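You operate a simulated robot arm through the tools that you are given. There is no shell and no other tool. Be economical: measure what you need, move in short steps, check, and stop when the job is done.

The job below is to be done with a simulated robot arm. You get a single attempt, and the scene is never put back.

TASK
Take the bow out of the tube: its gauge arm down, wind the HEIGHT handwheel till it reads 0.00.
Fine: free the HEIGHT lever first and lock it after; swing the arm back up; leave SIDE and TILT as set. Where these are worked on the way, their far stop is far enough and under half their travel is too little: height lever.
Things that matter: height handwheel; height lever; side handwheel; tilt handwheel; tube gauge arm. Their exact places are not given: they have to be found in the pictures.

The check looks at the end state, three seconds after you hand in, the way a careful person would. Anything else that was tipped, shoved, dropped, spilled or broken makes it a failure.

THE ROBOT
A 7-joint arm with a two-finger gripper, on a carriage that runs on a rail from [-0.009, 1.562] to [0.005, -0.818] (x, y) and turns from -3.752 to 2.042 rad about z. Base frame: it is fixed where the carriage stands at the start and does not move with it; the origin is on the floor, on the carriage's upright axis, x ahead of it, y to its left, z up. Units: m, rad, N and s.
Its first joint turns from -2.601 to 2.601 rad. Places, roughly: height handwheel [0.9, -0.5, 1.3]; height lever [0.8, -0.3, 1.2]; side handwheel [0.7, -0.2, 0.9]; tilt handwheel [0.9, -0.2, 1.3]; tube gauge arm [1, -0.7, 1.3]. Payload 2.45 kg.
The TCP is the grasp point between the finger pads, 0.026 m short of the fingertips. In the tool frame z runs along the fingers and y along their closing line. Largest opening 0.096 m; the body of the gripper starts 0.069 m behind the TCP.
Orientation is told as [roll, pitch, yaw] about the base's x, y, z axes, in that order, counted from this pose: with the fingers straight down and closing along the base's y, the tool's x points along the base's -x, its y along +y and its z along -z.

THE INTERFACE
- The arm moves only by the tool arm_command. Its arguments are lists of equal length, an entry for each row: "offset": the shift along the tool's x, y, z in m, a list of three; "dr": the turn, a rotation vector about the tool's x, y, z in rad, a list of three; "grip": the opening, from 0 (shut) to 1 (fully open). In form: {"offset": [[dx, dy, dz], ...], "dr": [[rx, ry, rz], ...], "grip": [grip, ...]}. A call has 1 to 8 rows; each row shifts and turns the commanded pose from where the row before left it, along the tool's axes as they then stand. Rows are played at 5 a second. More than 0.05 m and 0.15 rad between two rows, or a gripper value outside its range, and nothing of the call is played. A pose out of reach is approached as far as the arm can. The call stops where the force on the tool passes 50 N (or 10 N more than at its start, if that is more) or the arm is blocked; 0.2 s more then pass. Each finger halts on what it meets, pressing with about 40 N; the grip force reading is that of the motor and also rises with nothing between the fingers. The clock runs only during rows and for 0.2 s after the last one: add rows that do not move to give the fingers time. It gives the time, the measured TCP pose, the force on the tool (base axes), the opening and the grip force at its end, in the units of the frame above (readings bear some noise), with the torque about the TCP (base axes, N m) and any sound that the robot's microphone picked up, and new pictures: "pictures" is both (left out), scene, wrist or none.
- Cameras (640 x 400 px; columns grow to the right, rows downward): "scene" is now at [0.0278, 0.1173, 1.6985]; the picture's right is [-0.60, -0.80, 0.00], its down [-0.37, 0.27, -0.89] and it looks along [0.71, -0.53, -0.46] (base axes); focal length 294 px, centre (320, 200). "wrist" rides on the gripper at [0.082, 0.003, -0.098] in the tool frame; the picture's right is [-0.04, 1.00, 0.00], its down [-0.73, -0.03, -0.68] and it looks along [-0.68, -0.03, 0.73] (tool axes); focal length 256 px, centre (320, 200).
- raise_lower(by): slides the trunk up (or, below 0, down) by that many m; the arm and the scene camera ride with it, the base frame stays. It gives what a move gives, with no picture.
- base_move(legs): drives the robot by 1 to 6 legs, each [ahead, left, turn to the left] in m, m and rad, along the robot's own axes; the way and the turn of a leg run together, so that a leg with both is an arc; at most 1.5 m and 3.142 rad a leg. The arm and the cameras ride along, it lands a little off, and it stops where it bumps. It keeps to its track: a leg is cut to what the track allows. It gives what a move gives, and a new picture of the scene camera.
- aim_head(pan, tilt): turns the head with the scene camera to pan (to the left, within 2.705 rad either way) and tilt (down, from -0.506 to 1.204), counted from straight ahead of the robot. It gives what a move gives, and a new picture of the scene camera.
- pixel_to_xyz(camera, pixels): for up to 12 pixels [column, row] of the newest picture of that camera ("zoom" is the newest enlarged one), the place [x, y, z] in the base frame of the surface seen there, good to about 0.002 m. It takes no simulated time.
- inspect(camera, box): a new picture of the part [left, top, right, bottom] of that camera's present view, enlarged. It takes no simulated time.
- close_job(): hands the job in; it is judged then, once.

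Work in short steps. Measure before you move; look again where a grasp or a placing could have gone wrong, and mend it. You have 80 turns and 260 pictures in all, those below and enlarged ones among them. Open the gripper and draw the arm clear of the work before you hand the job in, unless the task says otherwise; then end with one line.

The tools are called after ">>>" as a command line: name --argument value ..., lists and objects as JSON in quotes. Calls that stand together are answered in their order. arm_command: Moves the arm, as the interface text tells. Its arguments: {"type":"object","properties":{"offset":{"type":"array","items":{"type":"array","items":{"type":"number"}}},"dr":{"type":"array","items":{"type":"array","items":{"type":"number"}}},"grip":{"type":"array","items":{"type":"number"}},"pictures":{"type":"string","enum":["both","scene","wrist","none"]}},"required":["offset","dr","grip"]} The other tools are called the same way: raise_lower (by) slides the trunk up or down; base_move (legs) drives the base; aim_head (pan, tilt) turns the head that bears the scene camera; pixel_to_xyz (camera, pixels) gives the place of the surface under pixels of a picture; inspect (camera, box) takes an enlarged picture of a part of a camera's view; close_job () hands the job in.

At the start:

```text
t: 0.0
tool_pos: [0.6989, -0.5883, 0.9999]
orientation: [0.002, 0.0, 0.0]
wrist_force: [-0.1, -0.1, 0.2]
torque: [-0.02, 0.01, 0.0]
opening: 0.096
grasp_force: 0.0
trunk travel left (down, up): [-0.675, 0.035]
robot x, y, heading: [0.002, -0.0014, 0.003]
head pan, tilt: [-0.642, 0.475]
```

scene: 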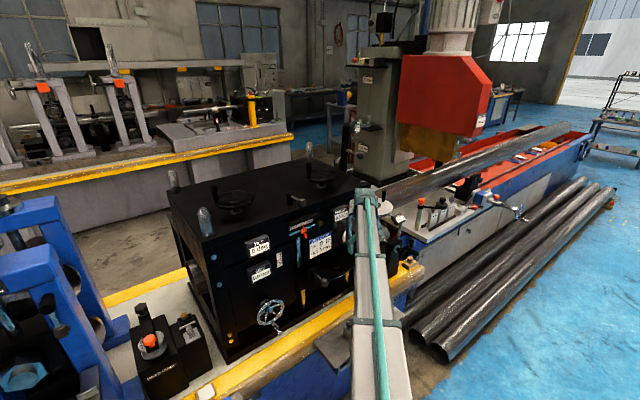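
wrist: 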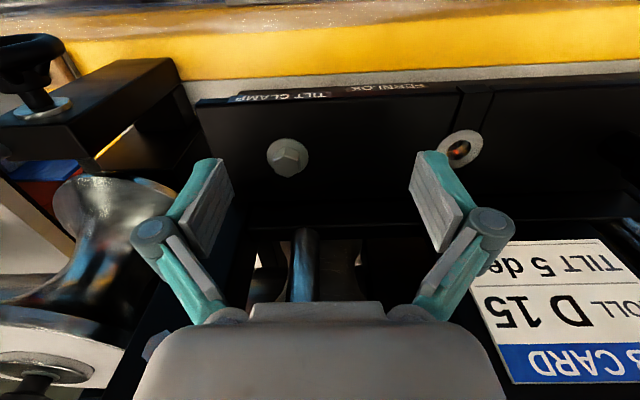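

The scene shows a black machine with handwheels on top (235,200) and (320,170), and labels on its front. I enlarge the machine to read it.

>>> inspect --camera "scene" --box '[160, 140, 360, 265]'

>>> inspect --camera "scene" --box '[220, 220, 380, 340]'

>>> inspect --camera "scene" --box '[340, 140, 540, 265]'

```text
3.20 times, centred on (260, 202) of scene
```

zoom: 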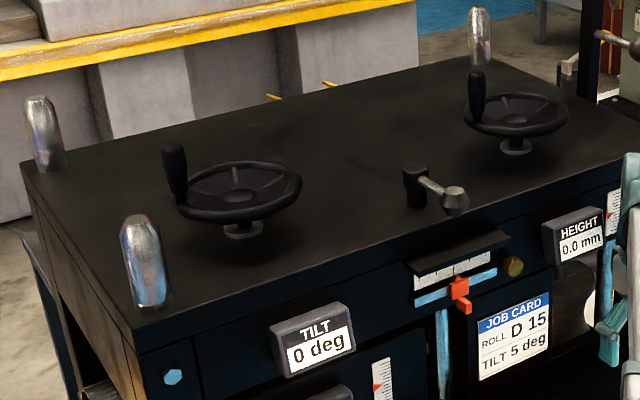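

```text
3.33 times, centred on (300, 280) of scene
```

zoom: 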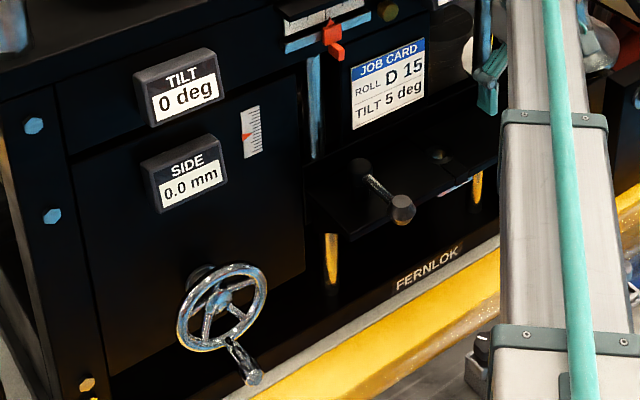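

```text
3.20 times, centred on (440, 202) of scene
```

zoom: 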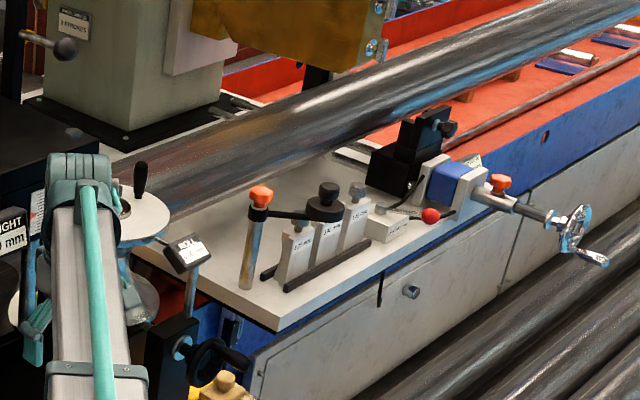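

The HEIGHT wheel is the right one on top and the lever sits by the front edge. The arm hides the gauge area, so I measure what's visible before moving.

>>> pixel_to_xyz --camera "scene" --pixels '[[321, 180], [309, 167], [321, 172], [290, 200], [302, 203], [235, 200], [214, 196], [310, 150], [387, 215], [384, 197], [398, 219], [270, 310]]'

>>> arm_command --offset '[[0.05, 0, 0], [0.05, 0, -0.0], [0, 0.05, -0.05], [0, 0.05, -0.05], [0, 0.05, -0.05], [0, 0.05, -0.05], [0, 0.05, -0.05], [0, 0.05, -0.05]]' --dr '[[0, 0, 0], [0, 0, 0], [0, 0, 0], [0, 0, 0], [0, 0, 0], [0, 0, 0], [0, 0, 0], [0, 0, 0]]' --grip '[1, 1, 1, 1, 1, 1, 1, 1]'

```text
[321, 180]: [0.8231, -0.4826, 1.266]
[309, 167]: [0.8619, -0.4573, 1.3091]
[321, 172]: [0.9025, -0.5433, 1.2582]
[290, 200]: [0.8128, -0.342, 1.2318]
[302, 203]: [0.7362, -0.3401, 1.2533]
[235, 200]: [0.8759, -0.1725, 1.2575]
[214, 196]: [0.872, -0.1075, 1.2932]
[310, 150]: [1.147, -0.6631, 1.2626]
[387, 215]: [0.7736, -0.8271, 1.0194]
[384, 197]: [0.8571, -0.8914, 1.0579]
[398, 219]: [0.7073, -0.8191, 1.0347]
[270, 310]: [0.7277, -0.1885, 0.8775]
```

```text
refused: row 3 steps farther than a row can; nothing moved
```

Refused because of the combined step size; I use smaller steps.

>>> arm_command --offset '[[0.048, 0, 0], [0.048, 0, 0], [0, 0.034, -0.034], [0, 0.034, -0.034], [0, 0.034, -0.034], [0, 0.034, -0.034], [0, 0.034, -0.034], [0, 0.034, -0.034]]' --dr '[[0, 0, 0], [0, 0, 0], [0, 0, 0], [0, 0, 0], [0, 0, 0], [0, 0, 0], [0, 0, 0], [0, 0, 0]]' --grip '[1, 1, 1, 1, 1, 1, 1, 1]'

```text
t: 1.8
tool_pos: [0.603, -0.3854, 1.2032]
orientation: [0.0, -0.001, -0.001]
wrist_force: [-0.6, 0.4, -0.8]
torque: [-0.01, -0.01, 0.01]
opening: 0.0961
grasp_force: 0.0
trunk travel left (down, up): [-0.675, 0.035]
robot x, y, heading: [0.0034, 0.0019, 0.001]
head pan, tilt: [-0.642, 0.475]
```

scene: 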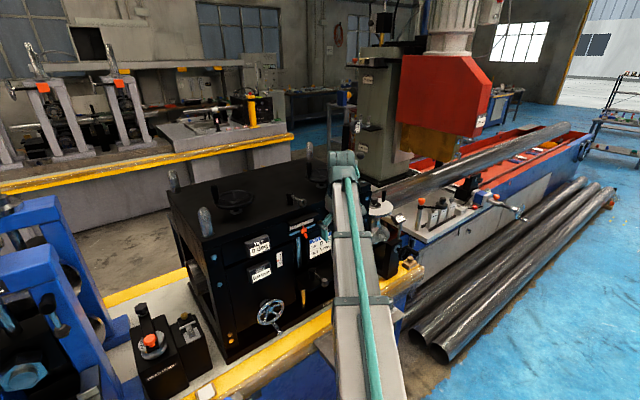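
wrist: 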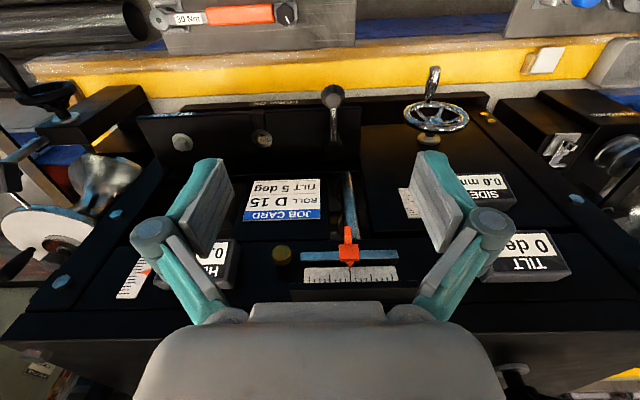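

I lift the arm above the machine top and back, then drive the base to the right so that the HEIGHT wheel is in front.

>>> arm_command --offset '[[0, 0.03, -0.035], [0, 0.03, -0.035], [0, 0.03, -0.035], [0, 0.03, -0.035], [0, 0.03, -0.035], [0, 0.03, -0.035], [0, 0.03, -0.035]]' --dr '[[0, 0, 0], [0, 0, 0], [0, 0, 0], [0, 0, 0], [0, 0, 0], [0, 0, 0], [0, 0, 0]]' --grip '[1, 1, 1, 1, 1, 1, 1]' --pictures "none"

>>> base_move --legs '[[0, -0.45, 0]]'

```text
t: 3.4
tool_pos: [0.6811, -0.2052, 1.2895]
orientation: [-0.01, -0.031, 0.0]
wrist_force: [-0.6, 0.6, 0.0]
torque: [0.0, 0.01, 0.0]
opening: 0.0959
grasp_force: 0.0
out of reach, approached as far as the arm can: row 2, 3, 4, 5, 6, 7
trunk travel left (down, up): [-0.675, 0.035]
robot x, y, heading: [0.0, 0.0001, 0.0]
head pan, tilt: [-0.642, 0.475]
```

```text
t: 6.1
tool_pos: [0.682, -0.6599, 1.289]
orientation: [-0.011, -0.032, -0.003]
wrist_force: [0.2, 0.5, 0.3]
torque: [0.03, -0.02, -0.02]
opening: 0.096
grasp_force: 0.0
trunk travel left (down, up): [-0.675, 0.035]
robot x, y, heading: [0.0026, -0.4513, -0.003]
head pan, tilt: [-0.642, 0.475]
```

scene: 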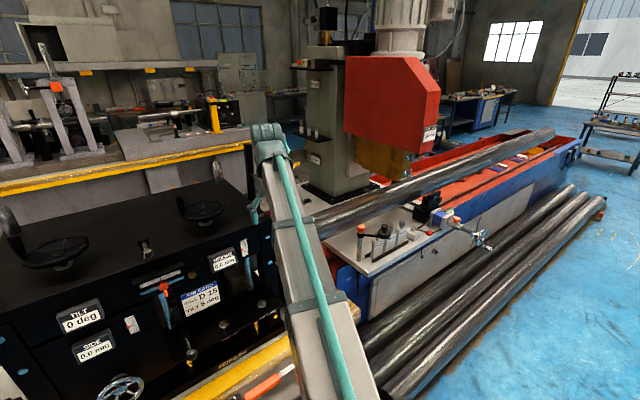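

The arm covers the gauge post; I aim the head more to the right and look.

>>> aim_head --pan -0.45 --tilt 0.55

>>> inspect --camera "wrist" --box '[0, 0, 640, 400]'

```text
t: 6.9
tool_pos: [0.6829, -0.6606, 1.2891]
orientation: [-0.011, -0.031, -0.003]
wrist_force: [0.4, -0.4, -0.1]
torque: [0.02, 0.01, -0.01]
opening: 0.0961
grasp_force: 0.0
trunk travel left (down, up): [-0.675, 0.035]
robot x, y, heading: [0.0027, -0.4541, -0.001]
head pan, tilt: [-0.45, 0.55]
```

scene: 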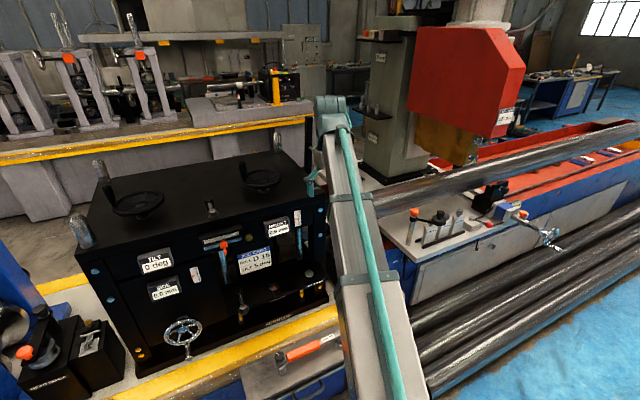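

```text
1.00 times, centred on (320, 200) of wrist (not enlarged: the box is as wide or as high as the picture)
```

zoom: 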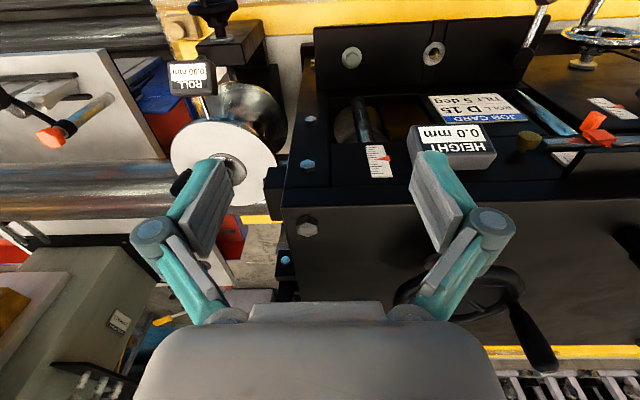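

The arm hides the tube-exit area around (330,180). I swing the tool left to uncover it.

>>> arm_command --offset '[[0.03, 0.03, 0], [0.02, 0.045, 0], [0, 0.049, 0], [0, 0.049, 0], [0, 0.049, 0], [0, 0.049, 0], [0, 0.049, 0], [0, 0.049, 0]]' --dr '[[0, 0, 0], [0, 0, 0], [0, 0, 0], [0, 0, 0], [0, 0, 0], [0, 0, 0], [0, 0, 0], [0, 0, 0]]' --grip '[1, 1, 1, 1, 1, 1, 1, 1]'

```text
t: 8.7
tool_pos: [0.6474, -0.2915, 1.2574]
orientation: [-0.01, -0.031, 0.0]
wrist_force: [-0.2, -0.8, 0.4]
torque: [-0.04, -0.01, -0.02]
opening: 0.0959
grasp_force: 0.1
out of reach, approached as far as the arm can: row 1, 2, 3
trunk travel left (down, up): [-0.675, 0.035]
robot x, y, heading: [0.0039, -0.4511, -0.005]
head pan, tilt: [-0.45, 0.55]
```

scene: 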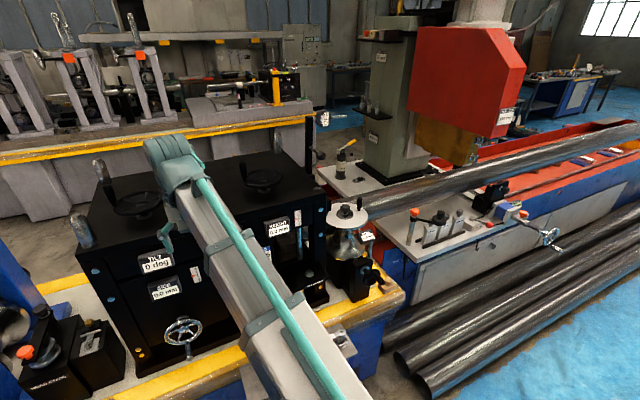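
wrist: 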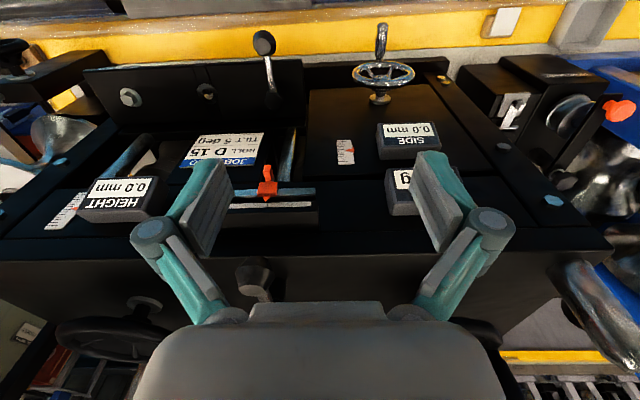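

Now the exit area is visible; enlarging around (340,190).

>>> inspect --camera "scene" --box '[230, 100, 410, 212]'

>>> inspect --camera "scene" --box '[300, 190, 420, 300]'

```text
3.56 times, centred on (320, 156) of scene
```

zoom: 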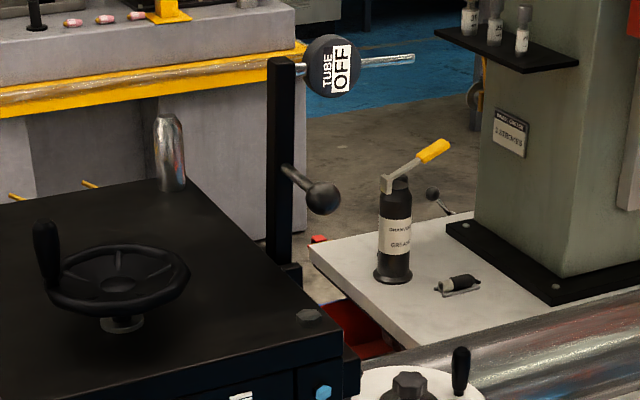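

```text
3.64 times, centred on (360, 245) of scene
```

zoom: 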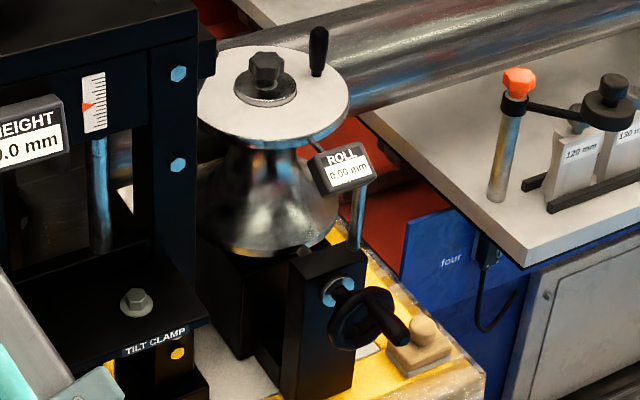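

The tube gauge is the upright black bar with a "TUBE OFF" dial and a ball knob. I measure it.

>>> inspect --camera "scene" --box '[290, 100, 370, 200]'

>>> pixel_to_xyz --camera "scene" --pixels '[[320, 155], [313, 149], [308, 120], [308, 170], [324, 119], [340, 117], [262, 182], [243, 170], [262, 190], [341, 215], [310, 178], [384, 186]]'

```text
4.00 times, centred on (330, 150) of scene
```

zoom: 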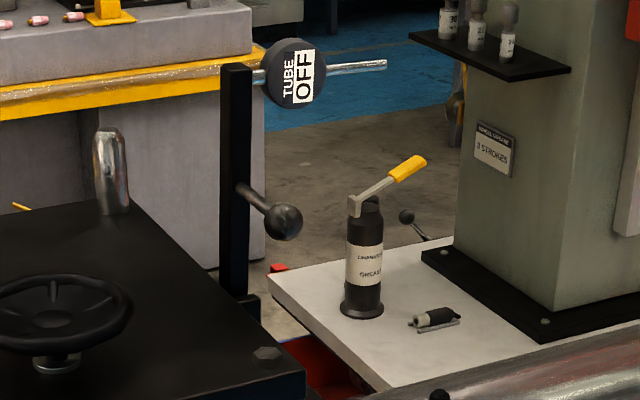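

```text
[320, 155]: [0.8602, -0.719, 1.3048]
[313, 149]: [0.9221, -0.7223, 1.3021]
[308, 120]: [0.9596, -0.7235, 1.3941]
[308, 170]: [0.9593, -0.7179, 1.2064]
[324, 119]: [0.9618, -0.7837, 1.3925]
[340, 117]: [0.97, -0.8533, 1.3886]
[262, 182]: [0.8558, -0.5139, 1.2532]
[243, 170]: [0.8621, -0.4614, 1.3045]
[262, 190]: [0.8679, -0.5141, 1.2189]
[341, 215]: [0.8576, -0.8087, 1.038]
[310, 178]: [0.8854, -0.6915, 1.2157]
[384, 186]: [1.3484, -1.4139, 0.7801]
```

Raise the trunk fully for height, and enlarge the wrist view at the height lever (255,280).

>>> raise_lower --by 0.035

>>> inspect --camera "wrist" --box '[180, 140, 360, 320]'

>>> inspect --camera "scene" --box '[220, 150, 350, 240]'

```text
t: 9.4
tool_pos: [0.6468, -0.294, 1.292]
orientation: [-0.011, -0.032, -0.002]
wrist_force: [-0.7, 0.4, -0.4]
torque: [0.0, -0.04, 0.04]
opening: 0.0961
grasp_force: 0.0
trunk travel left (down, up): [-0.71, 0.0]
robot x, y, heading: [0.0012, -0.4556, -0.003]
head pan, tilt: [-0.45, 0.55]
```

```text
2.22 times, centred on (270, 230) of wrist
```

zoom: 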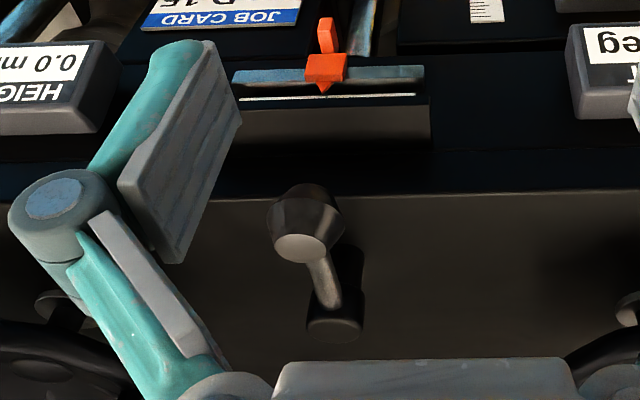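

```text
4.44 times, centred on (285, 195) of scene
```

zoom: 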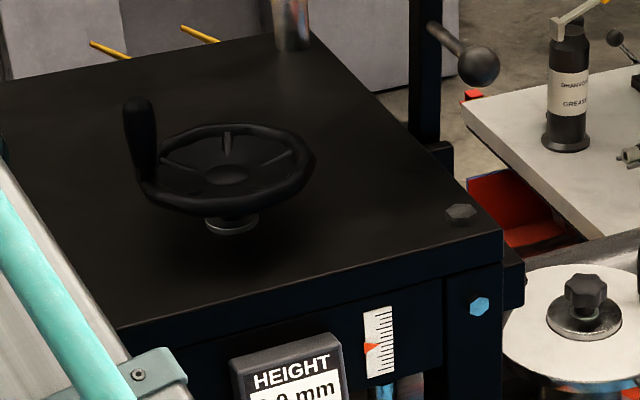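

Measuring the wheel and crank handle from this zoom.

>>> pixel_to_xyz --camera "zoom" --pixels '[[137, 105], [143, 150], [148, 185], [228, 175], [310, 165], [225, 128], [225, 208], [430, 150], [433, 90], [440, 165], [585, 300], [478, 66]]'

>>> pixel_to_xyz --camera "wrist" --pixels '[[266, 206], [264, 195], [270, 218], [273, 231]]'

```text
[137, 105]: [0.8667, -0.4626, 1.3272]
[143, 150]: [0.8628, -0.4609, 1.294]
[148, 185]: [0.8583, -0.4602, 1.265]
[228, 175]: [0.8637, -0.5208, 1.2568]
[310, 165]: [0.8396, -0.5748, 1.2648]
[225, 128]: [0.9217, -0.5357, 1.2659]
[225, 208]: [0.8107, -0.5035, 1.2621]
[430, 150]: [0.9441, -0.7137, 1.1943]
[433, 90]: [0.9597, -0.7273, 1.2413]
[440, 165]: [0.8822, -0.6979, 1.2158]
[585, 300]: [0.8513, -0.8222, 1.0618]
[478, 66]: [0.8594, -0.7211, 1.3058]
```

```text
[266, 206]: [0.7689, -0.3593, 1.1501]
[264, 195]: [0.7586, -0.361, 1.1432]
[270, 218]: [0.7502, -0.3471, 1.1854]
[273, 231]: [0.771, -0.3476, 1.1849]
```

Wheel centre ≈ (0.867,-0.519), crank handle ≈ (0.867,-0.461, 1.265–1.328), gauge ball ≈ (0.87,-0.72,1.305). I shift the base right to bring these closer, and fetch a view.

>>> base_move --legs '[[0, -0.17, 0]]'

>>> arm_command --offset '[[0, -0.049, 0], [0, -0.049, 0], [0, -0.049, 0], [0, -0.049, 0], [0, -0.04, -0.015]]' --dr '[[0, 0, 0], [0, 0, 0], [0, 0, 0], [0, 0, 0], [0, 0, 0]]' --grip '[1, 1, 1, 1, 1]'

```text
t: 10.9
tool_pos: [0.6479, -0.462, 1.2908]
orientation: [-0.01, -0.031, -0.003]
wrist_force: [0.1, 0.0, 0.2]
torque: [0.07, -0.03, -0.01]
opening: 0.096
grasp_force: 0.0
trunk travel left (down, up): [-0.71, 0.0]
robot x, y, heading: [0.0047, -0.6193, -0.006]
head pan, tilt: [-0.45, 0.55]
```

scene: 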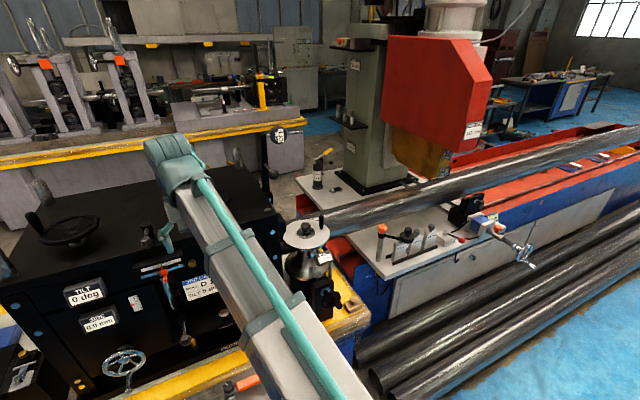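

```text
t: 12.1
tool_pos: [0.652, -0.6985, 1.2987]
orientation: [-0.012, -0.038, -0.003]
wrist_force: [0.0, -0.2, 0.1]
torque: [0.0, 0.0, -0.03]
opening: 0.0963
grasp_force: 0.0
out of reach, approached as far as the arm can: row 5
trunk travel left (down, up): [-0.71, 0.0]
robot x, y, heading: [0.0009, -0.6179, -0.002]
head pan, tilt: [-0.45, 0.55]
```

scene: 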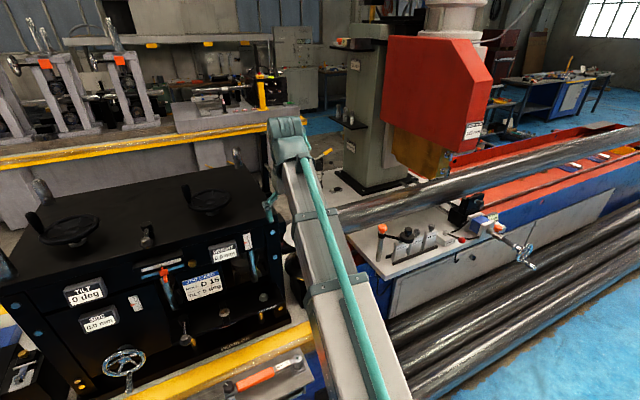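
wrist: 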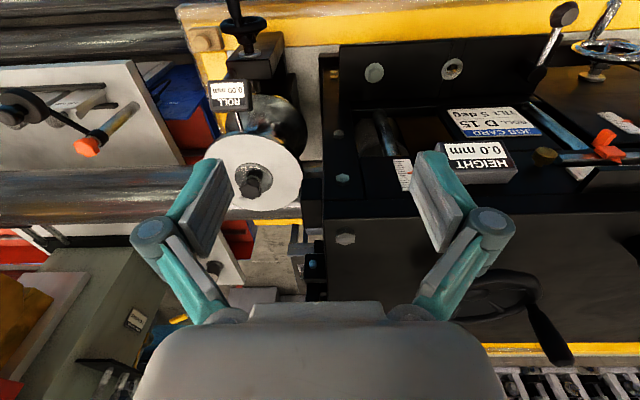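

Tool at z 1.299, just about ball height. I move forward to x≈0.80 at y≈-0.72 and check the reach.

>>> arm_command --offset '[[-0.04, -0.022, 0], [-0.04, 0, 0], [-0.04, 0, 0], [-0.03, 0, 0]]' --dr '[[0, 0, 0], [0, 0, 0], [0, 0, 0], [0, 0, 0]]' --grip '[1, 1, 1, 1]'

```text
t: 13.1
tool_pos: [0.8058, -0.7212, 1.3046]
orientation: [-0.01, -0.032, -0.002]
wrist_force: [0.7, 0.2, -0.8]
torque: [0.0, 0.01, -0.04]
opening: 0.0961
grasp_force: 0.0
trunk travel left (down, up): [-0.71, 0.0]
robot x, y, heading: [0.0042, -0.6198, -0.006]
head pan, tilt: [-0.45, 0.55]
```

scene: 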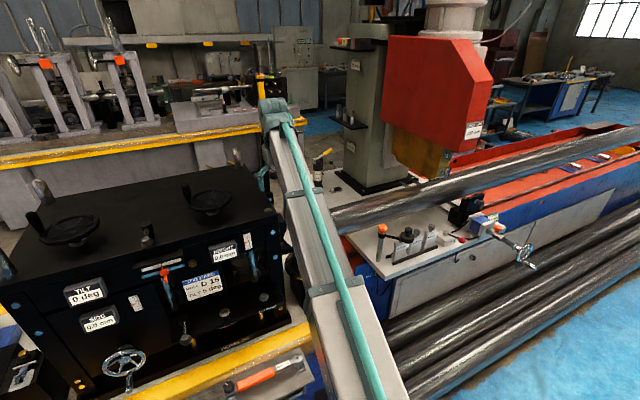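
wrist: 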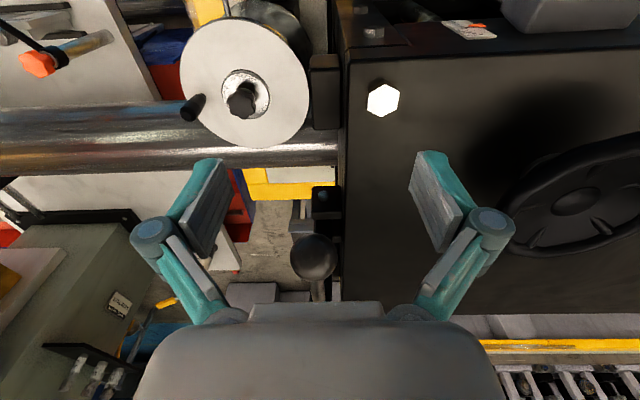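

The ball (315,258) is centred between the fingers. Measure it and the pivot/tube.

>>> pixel_to_xyz --camera "wrist" --pixels '[[315, 258], [315, 240], [325, 200], [330, 230], [318, 288], [100, 150], [290, 150], [293, 258], [337, 258]]'

>>> inspect --camera "wrist" --box '[220, 140, 420, 310]'

```text
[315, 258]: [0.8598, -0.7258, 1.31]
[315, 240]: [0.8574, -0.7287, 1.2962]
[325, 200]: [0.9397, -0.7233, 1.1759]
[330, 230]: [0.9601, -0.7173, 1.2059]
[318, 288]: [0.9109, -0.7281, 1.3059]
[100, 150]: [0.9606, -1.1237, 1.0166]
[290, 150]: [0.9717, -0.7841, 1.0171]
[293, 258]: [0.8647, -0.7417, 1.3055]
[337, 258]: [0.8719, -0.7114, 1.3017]
```

```text
2.35 times, centred on (320, 225) of wrist
```

zoom: 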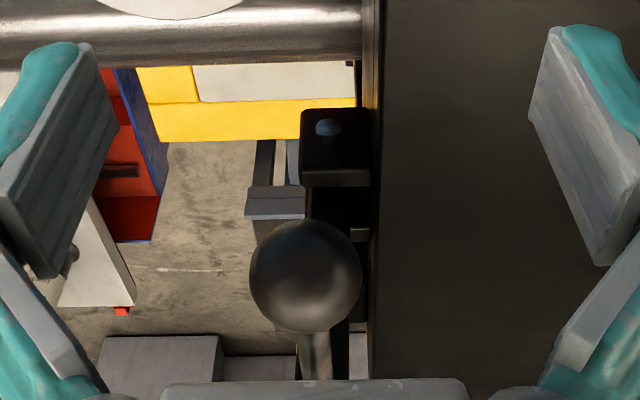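

Ball centre ≈ (0.876,-0.726,1.303). Move forward 0.07 m and close on it.

>>> arm_command --offset '[[-0.035, -0.005, 0], [-0.035, 0, 0], [0, 0, 0], [0, 0, 0], [0, 0, 0], [0, 0, 0]]' --dr '[[0, 0, 0], [0, 0, 0], [0, 0, 0], [0, 0, 0], [0, 0, 0], [0, 0, 0]]' --grip '[1, 1, 0.3, 0.28, 0.28, 0.28]'

```text
t: 14.5
tool_pos: [0.8734, -0.7301, 1.3063]
orientation: [-0.009, -0.031, -0.004]
wrist_force: [2.8, -11.1, 4.2]
torque: [-0.19, -0.04, -0.05]
opening: 0.0324
grasp_force: 45.0
trunk travel left (down, up): [-0.71, 0.0]
robot x, y, heading: [0.0034, -0.6207, -0.011]
head pan, tilt: [-0.45, 0.55]
```

scene: 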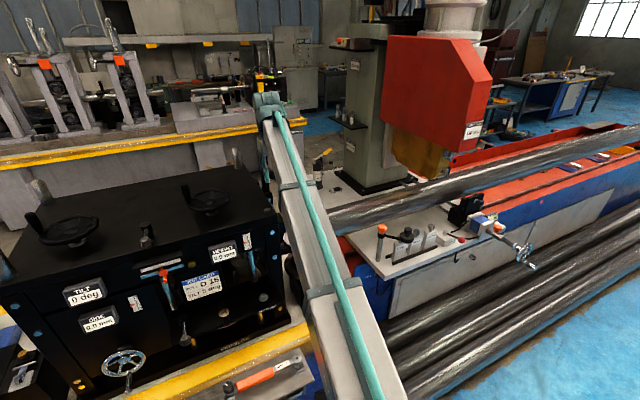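
wrist: 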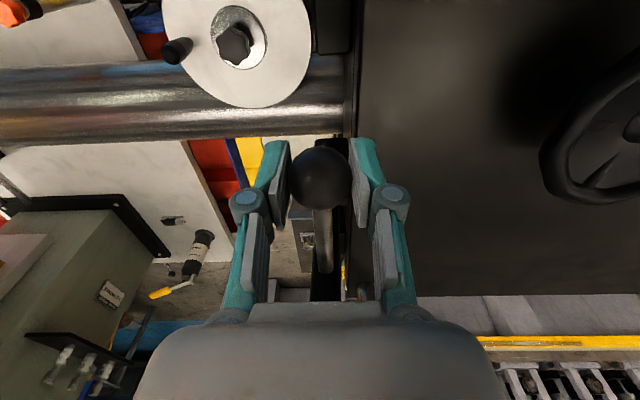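

Ball held (opening 0.032). Try the first part of the swing to the right along the arc.

>>> arm_command --offset '[[0, -0.016, 0.001], [0, -0.016, 0.003], [0, -0.015, 0.005]]' --dr '[[0, 0, 0], [0, 0, 0], [0, 0, 0]]' --grip '[0.3, 0.3, 0.3]'

```text
t: 15.3
tool_pos: [0.8733, -0.7717, 1.2946]
orientation: [-0.007, -0.03, -0.002]
wrist_force: [6.6, 8.2, -1.9]
torque: [0.63, -0.12, -0.07]
opening: 0.0323
grasp_force: 44.9
trunk travel left (down, up): [-0.71, 0.0]
robot x, y, heading: [0.0033, -0.6161, -0.003]
head pan, tilt: [-0.45, 0.55]
```

scene: 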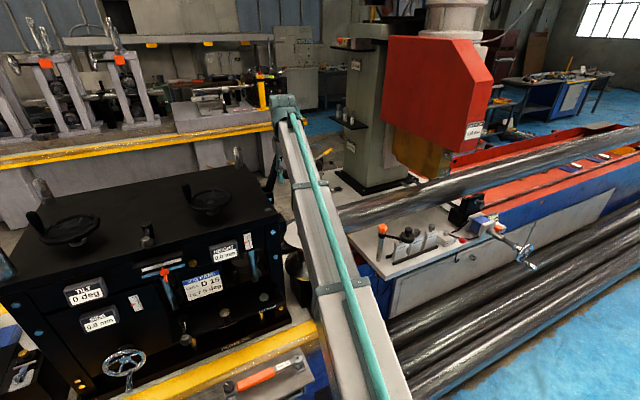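
wrist: 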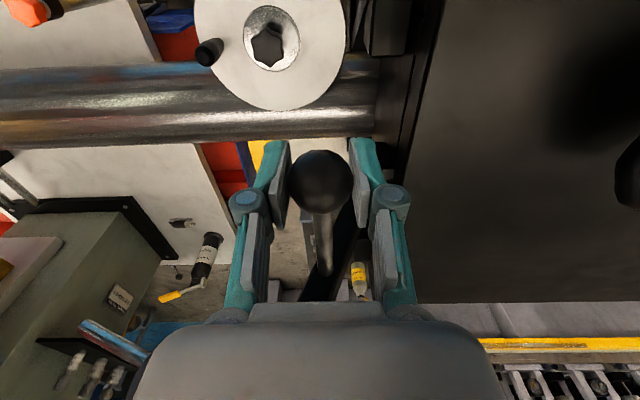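

The bar is swinging down. Continue along the arc to about 70°.

>>> arm_command --offset '[[0, -0.0145, 0.0072], [0, -0.0175, 0.0123], [0, -0.0152, 0.0151], [0, -0.0123, 0.0176], [0, -0.009, 0.0194]]' --dr '[[0, 0, 0], [0, 0, 0], [0, 0, 0], [0, 0, 0], [0, 0, 0]]' --grip '[0.3, 0.3, 0.3, 0.3, 0.3]'

```text
t: 16.5
tool_pos: [0.8729, -0.8411, 1.2277]
orientation: [-0.01, -0.029, -0.003]
wrist_force: [-5.8, 7.2, 2.0]
torque: [0.57, 0.47, -0.07]
opening: 0.0321
grasp_force: 45.2
trunk travel left (down, up): [-0.71, 0.0]
robot x, y, heading: [0.0006, -0.62, -0.003]
head pan, tilt: [-0.45, 0.55]
```

scene: 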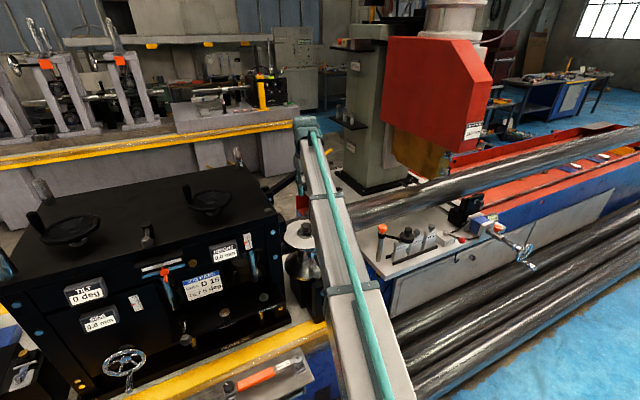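
wrist: 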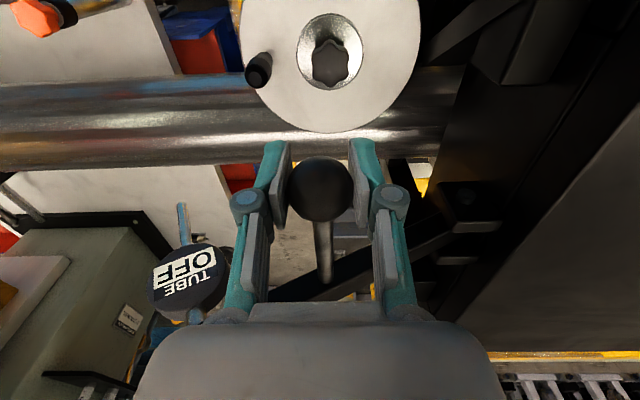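

Dial is coming over the tube (180,280). Continue the last ~20°.

>>> arm_command --offset '[[0, -0.0055, 0.0207], [0, -0.001, 0.011], [0, 0, 0.011]]' --dr '[[0, 0, 0], [0, 0, 0], [0, 0, 0]]' --grip '[0.3, 0.3, 0.3]'

>>> pixel_to_xyz --camera "wrist" --pixels '[[258, 70], [240, 60], [330, 60], [330, 120]]'

```text
t: 17.3
tool_pos: [0.8734, -0.8527, 1.1844]
orientation: [-0.011, -0.03, -0.005]
wrist_force: [-6.6, -13.7, 5.7]
torque: [0.41, 0.28, -0.12]
opening: 0.0318
grasp_force: 44.6
trunk travel left (down, up): [-0.71, 0.0]
robot x, y, heading: [0.006, -0.6209, -0.004]
head pan, tilt: [-0.45, 0.55]
```

scene: 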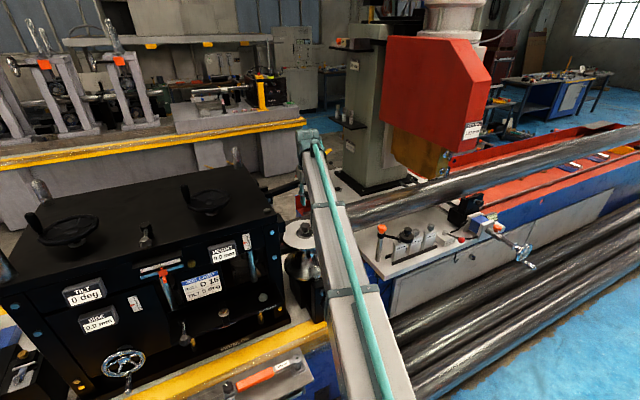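
wrist: 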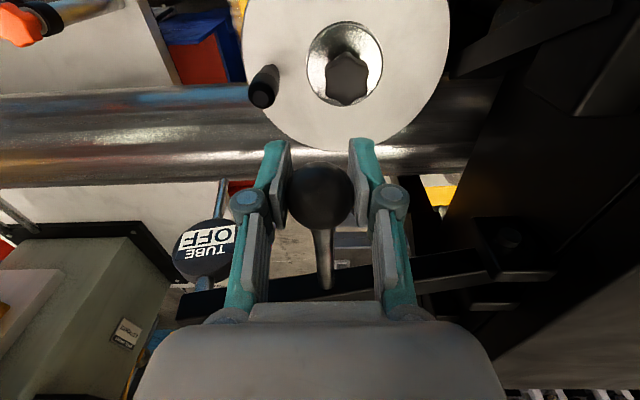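

```text
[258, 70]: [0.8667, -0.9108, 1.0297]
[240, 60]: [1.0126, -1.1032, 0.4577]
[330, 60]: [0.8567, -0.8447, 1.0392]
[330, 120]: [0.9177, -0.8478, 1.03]
```

Bar is nearly level but the dial still reads OFF; push down a little more.

>>> arm_command --offset '[[0, 0.001, 0.007], [0, 0.001, 0.007], [0, 0.002, 0.006], [0, 0, 0]]' --dr '[[0, 0, 0], [0, 0, 0], [0, 0, 0], [0, 0, 0]]' --grip '[0.3, 0.3, 0.3, 0.3]' --pictures "wrist"

```text
t: 18.3
tool_pos: [0.8734, -0.8548, 1.1636]
orientation: [-0.017, -0.032, -0.01]
wrist_force: [-9.6, -43.2, 0.1]
torque: [0.55, -0.81, -0.17]
opening: 0.0315
grasp_force: 45.4
trunk travel left (down, up): [-0.71, 0.0]
robot x, y, heading: [0.0062, -0.6186, -0.006]
head pan, tilt: [-0.45, 0.55]
```

wrist: 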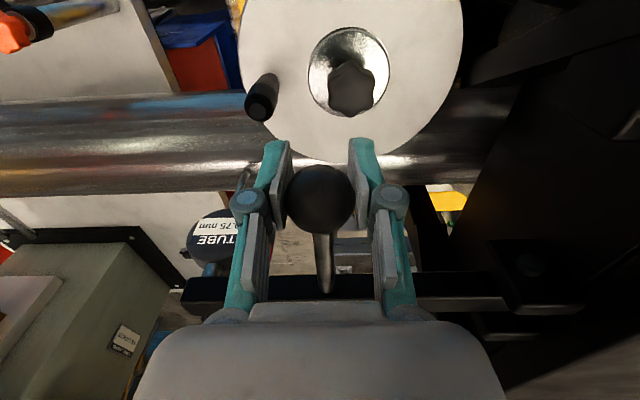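

The gauge now reads ".75 mm". Open part-way and lift straight off.

>>> arm_command --offset '[[0, 0, 0], [0, 0, 0], [0, 0, -0.02], [0, 0, -0.04], [0, 0, -0.04], [0.03, 0.02, -0.03]]' --dr '[[0, 0, 0], [0, 0, 0], [0, 0, 0], [0, 0, 0], [0, 0, 0], [0, 0, 0]]' --grip '[0.45, 0.6, 0.6, 0.6, 0.6, 0.6]'

>>> inspect --camera "wrist" --box '[120, 100, 380, 300]'

```text
t: 19.7
tool_pos: [0.8412, -0.8201, 1.2939]
orientation: [-0.01, -0.034, -0.004]
wrist_force: [-0.2, -0.3, 0.6]
torque: [0.01, 0.02, 0.01]
opening: 0.0574
grasp_force: 0.1
trunk travel left (down, up): [-0.71, 0.0]
robot x, y, heading: [0.005, -0.6214, 0.0]
head pan, tilt: [-0.45, 0.55]
```

scene: 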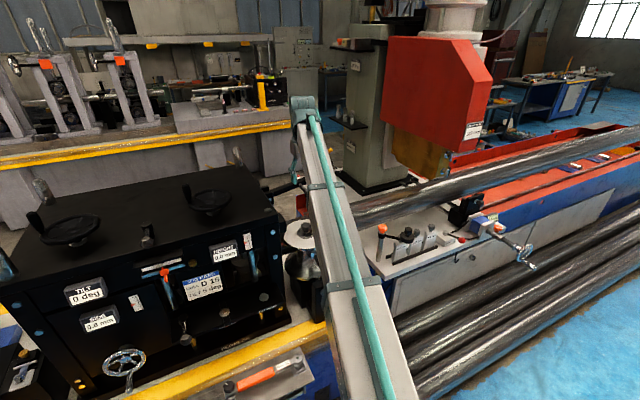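
wrist: 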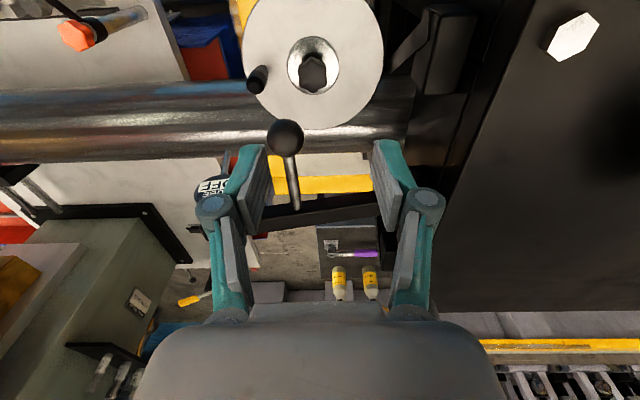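

```text
2.00 times, centred on (250, 200) of wrist
```

zoom: 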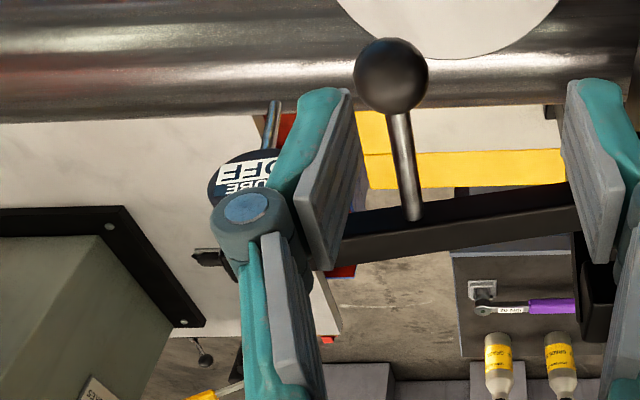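

It reads OFF again – the bar has come up a bit. Measure the ball and bar.

>>> pixel_to_xyz --camera "wrist" --pixels '[[285, 133], [303, 208], [350, 205], [228, 165], [420, 190]]'

```text
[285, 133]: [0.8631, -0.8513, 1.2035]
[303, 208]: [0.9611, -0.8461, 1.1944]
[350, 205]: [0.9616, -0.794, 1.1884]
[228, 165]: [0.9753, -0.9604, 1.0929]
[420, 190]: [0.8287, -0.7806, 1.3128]
```

Ball now at about (0.876,-0.852,1.19), ~25 mm higher than when held. I close the fingers and push down on its shaft at x≈0.90 from above to the stop.

>>> arm_command --offset '[[-0.03, -0.02, 0], [-0.028, -0.013, 0], [0, 0, 0.04], [0, 0, 0.025], [0, 0, 0.012], [0, 0, 0.012]]' --dr '[[0, 0, 0], [0, 0, 0], [0, 0, 0], [0, 0, 0], [0, 0, 0], [0, 0, 0]]' --grip '[0, 0, 0, 0, 0, 0]' --pictures "wrist"

```text
t: 21.1
tool_pos: [0.9025, -0.8578, 1.2075]
orientation: [-0.01, -0.032, -0.005]
wrist_force: [-0.3, -0.2, -0.8]
torque: [0.01, 0.0, -0.01]
opening: 0.0
grasp_force: 29.0
trunk travel left (down, up): [-0.71, 0.0]
robot x, y, heading: [0.003, -0.6193, -0.001]
head pan, tilt: [-0.45, 0.55]
```

wrist: 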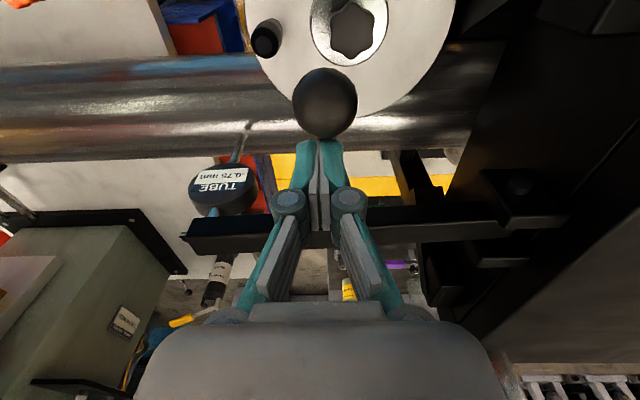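

No contact force now, and the dial reads a value; enlarge it.

>>> inspect --camera "wrist" --box '[170, 130, 290, 230]'

>>> pixel_to_xyz --camera "wrist" --pixels '[[325, 103], [250, 235], [450, 225], [245, 130]]'

```text
4.00 times, centred on (230, 180) of wrist
```

zoom: 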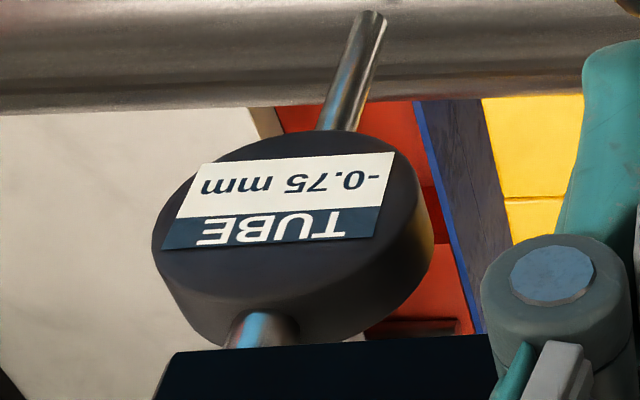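

```text
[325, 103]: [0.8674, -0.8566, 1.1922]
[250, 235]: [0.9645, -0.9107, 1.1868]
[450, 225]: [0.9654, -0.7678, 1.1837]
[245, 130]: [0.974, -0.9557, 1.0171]
```

It reads −0.75 mm with the bar level. A small extra push to seat it, then lift off and check.

>>> arm_command --offset '[[0, 0, 0.006], [0, 0, 0.006], [0, 0, -0.02], [0, 0, -0.04], [0, 0, -0.04], [0.03, 0.03, -0.01]]' --dr '[[0, 0, 0], [0, 0, 0], [0, 0, 0], [0, 0, 0], [0, 0, 0], [0, 0, 0]]' --grip '[0, 0, 0, 0, 0, 0]' --pictures "wrist"

>>> inspect --camera "wrist" --box '[120, 60, 380, 260]'

```text
t: 22.5
tool_pos: [0.866, -0.8243, 1.303]
orientation: [-0.011, -0.032, -0.004]
wrist_force: [-0.1, -0.1, 0.0]
torque: [0.04, 0.0, -0.02]
opening: 0.0
grasp_force: 28.0
trunk travel left (down, up): [-0.71, 0.0]
robot x, y, heading: [0.0001, -0.6222, -0.004]
head pan, tilt: [-0.45, 0.55]
```

wrist: 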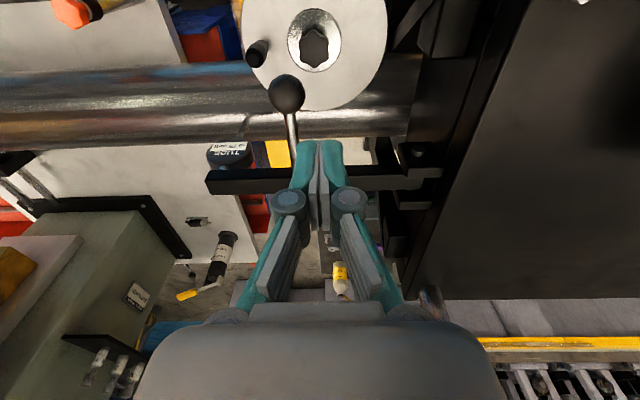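

```text
2.00 times, centred on (250, 160) of wrist
```

zoom: 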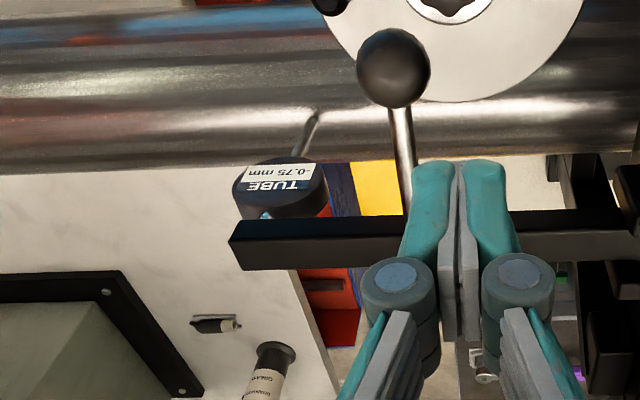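

The gauge stays down at −0.75. Now drive the base back left 0.17 m and swing the tool toward the HEIGHT lever.

>>> base_move --legs '[[0, 0.17, 0]]'

>>> arm_command --offset '[[0.049, 0, 0], [0.049, 0, 0], [0.045, 0, 0], [0.02, 0.04, 0], [0, 0.049, 0], [0, 0.049, 0], [0, 0.049, 0], [0, 0.049, 0]]' --dr '[[0, 0, 0], [0, 0, 0], [0, 0, 0], [0, 0, 0], [0, 0, 0], [0, 0, 0], [0, 0, 0], [0, 0, 0]]' --grip '[0, 0, 0, 0, 0, 0, 0, 0]'

```text
t: 23.9
tool_pos: [0.8665, -0.6589, 1.3034]
orientation: [-0.011, -0.031, -0.006]
wrist_force: [-0.3, 0.6, -0.3]
torque: [-0.06, -0.03, 0.02]
opening: 0.0001
grasp_force: 28.0
trunk travel left (down, up): [-0.71, 0.0]
robot x, y, heading: [0.002, -0.4532, -0.006]
head pan, tilt: [-0.45, 0.55]
```

scene: 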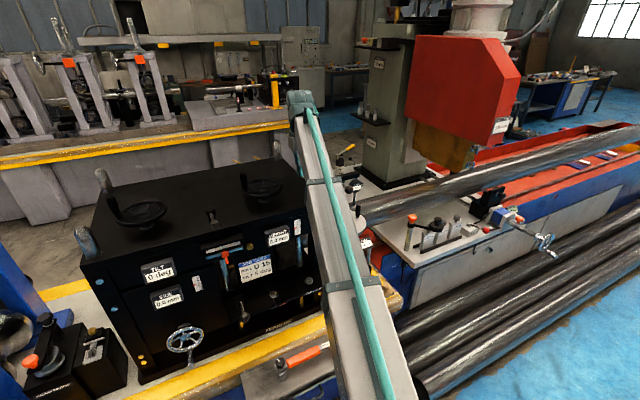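

```text
t: 25.8
tool_pos: [0.7048, -0.4212, 1.294]
orientation: [-0.009, -0.032, -0.005]
wrist_force: [0.5, -0.6, 0.2]
torque: [0.02, -0.02, 0.01]
opening: 0.0
grasp_force: 28.1
trunk travel left (down, up): [-0.71, 0.0]
robot x, y, heading: [0.0021, -0.4523, -0.004]
head pan, tilt: [-0.45, 0.55]
```

scene: 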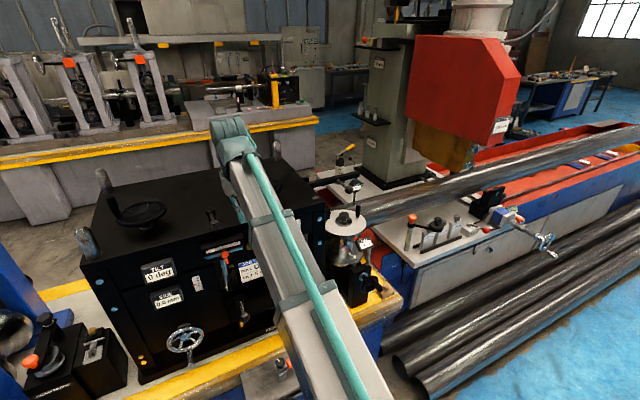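
wrist: 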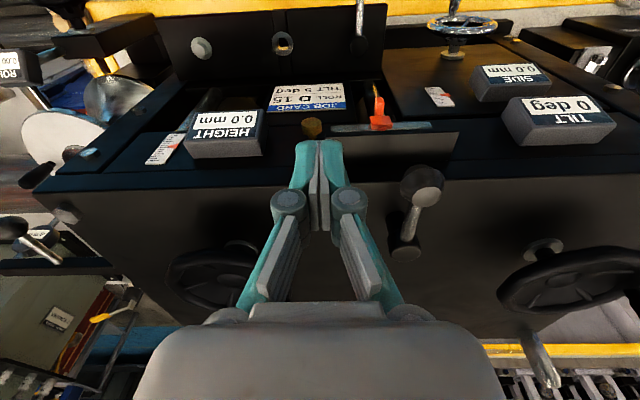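

Lever in wrist view: knob (422,180), post (405,250). Measure and enlarge; also check the gauge from the scene camera.

>>> pixel_to_xyz --camera "wrist" --pixels '[[422, 178], [424, 195], [414, 215], [404, 250], [407, 235], [405, 185], [440, 185]]'

>>> inspect --camera "wrist" --box '[350, 140, 490, 280]'

>>> inspect --camera "scene" --box '[310, 150, 410, 220]'

```text
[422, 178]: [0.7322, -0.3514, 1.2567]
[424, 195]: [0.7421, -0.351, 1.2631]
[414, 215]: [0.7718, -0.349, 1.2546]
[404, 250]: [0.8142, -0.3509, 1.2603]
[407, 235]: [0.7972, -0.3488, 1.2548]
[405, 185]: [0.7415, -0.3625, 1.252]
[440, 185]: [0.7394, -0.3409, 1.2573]
```

```text
2.86 times, centred on (420, 210) of wrist
```

zoom: 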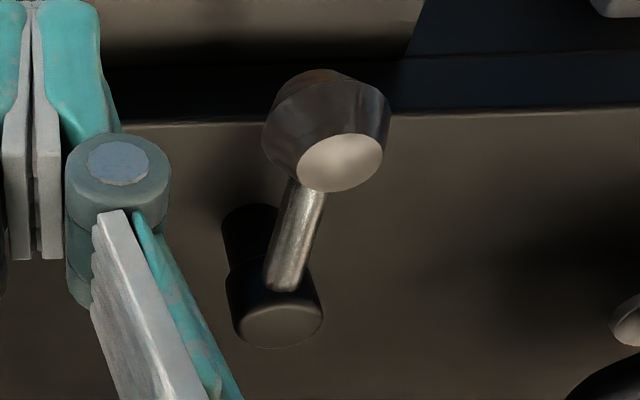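

```text
5.71 times, centred on (360, 185) of scene
```

zoom: 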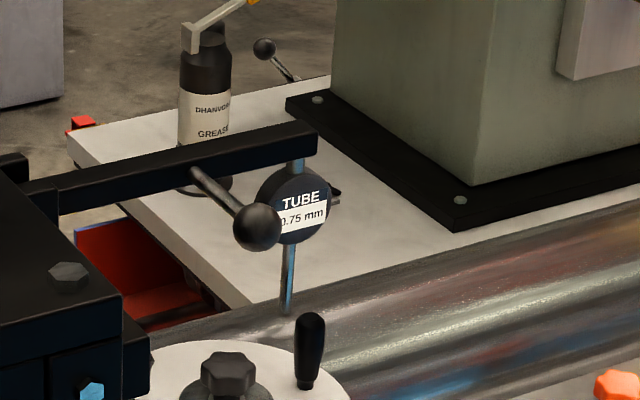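

Lever: post (0.812,-0.350), knob (0.738,-0.351,1.25). I'll straddle the knob from above with open fingers and close gently to test which way it moves.

>>> arm_command --offset '[[-0.005, 0.035, -0.005], [-0.023, 0.034, 0], [0, 0, 0.02], [0, 0, 0.022], [0, 0, 0], [0, 0, 0], [0, 0, 0]]' --dr '[[0, 0, 0], [0, 0, 0], [0, 0, 0], [0, 0, 0], [0, 0, 0], [0, 0, 0], [0, 0, 0]]' --grip '[0.8, 0.8, 0.8, 0.8, 0.4, 0.25, 0.25]'

```text
t: 27.4
tool_pos: [0.7352, -0.352, 1.2598]
orientation: [-0.011, -0.033, -0.002]
wrist_force: [-1.0, 14.9, 4.2]
torque: [0.28, -0.08, 0.2]
opening: 0.0343
grasp_force: 7.8
trunk travel left (down, up): [-0.71, 0.0]
robot x, y, heading: [0.0009, -0.4503, -0.007]
head pan, tilt: [-0.45, 0.55]
```

scene: 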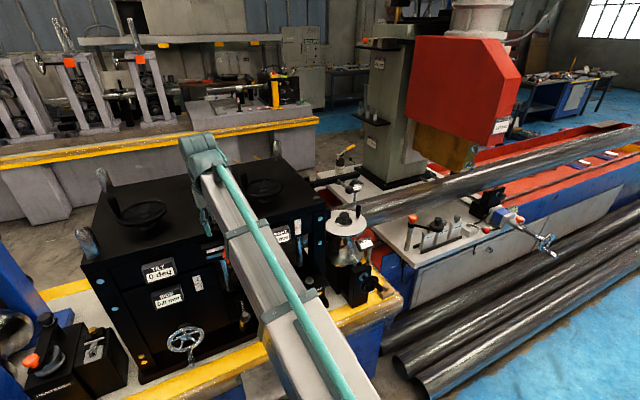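
wrist: 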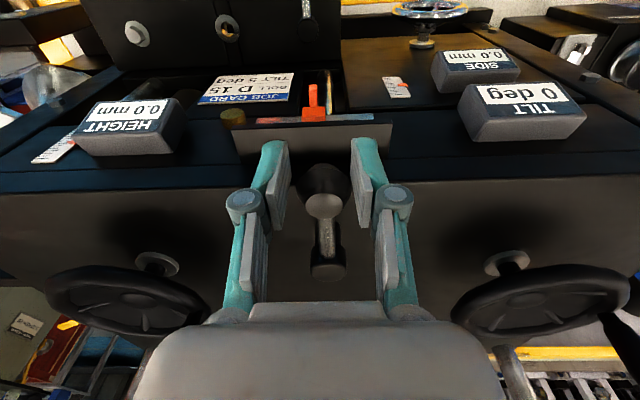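

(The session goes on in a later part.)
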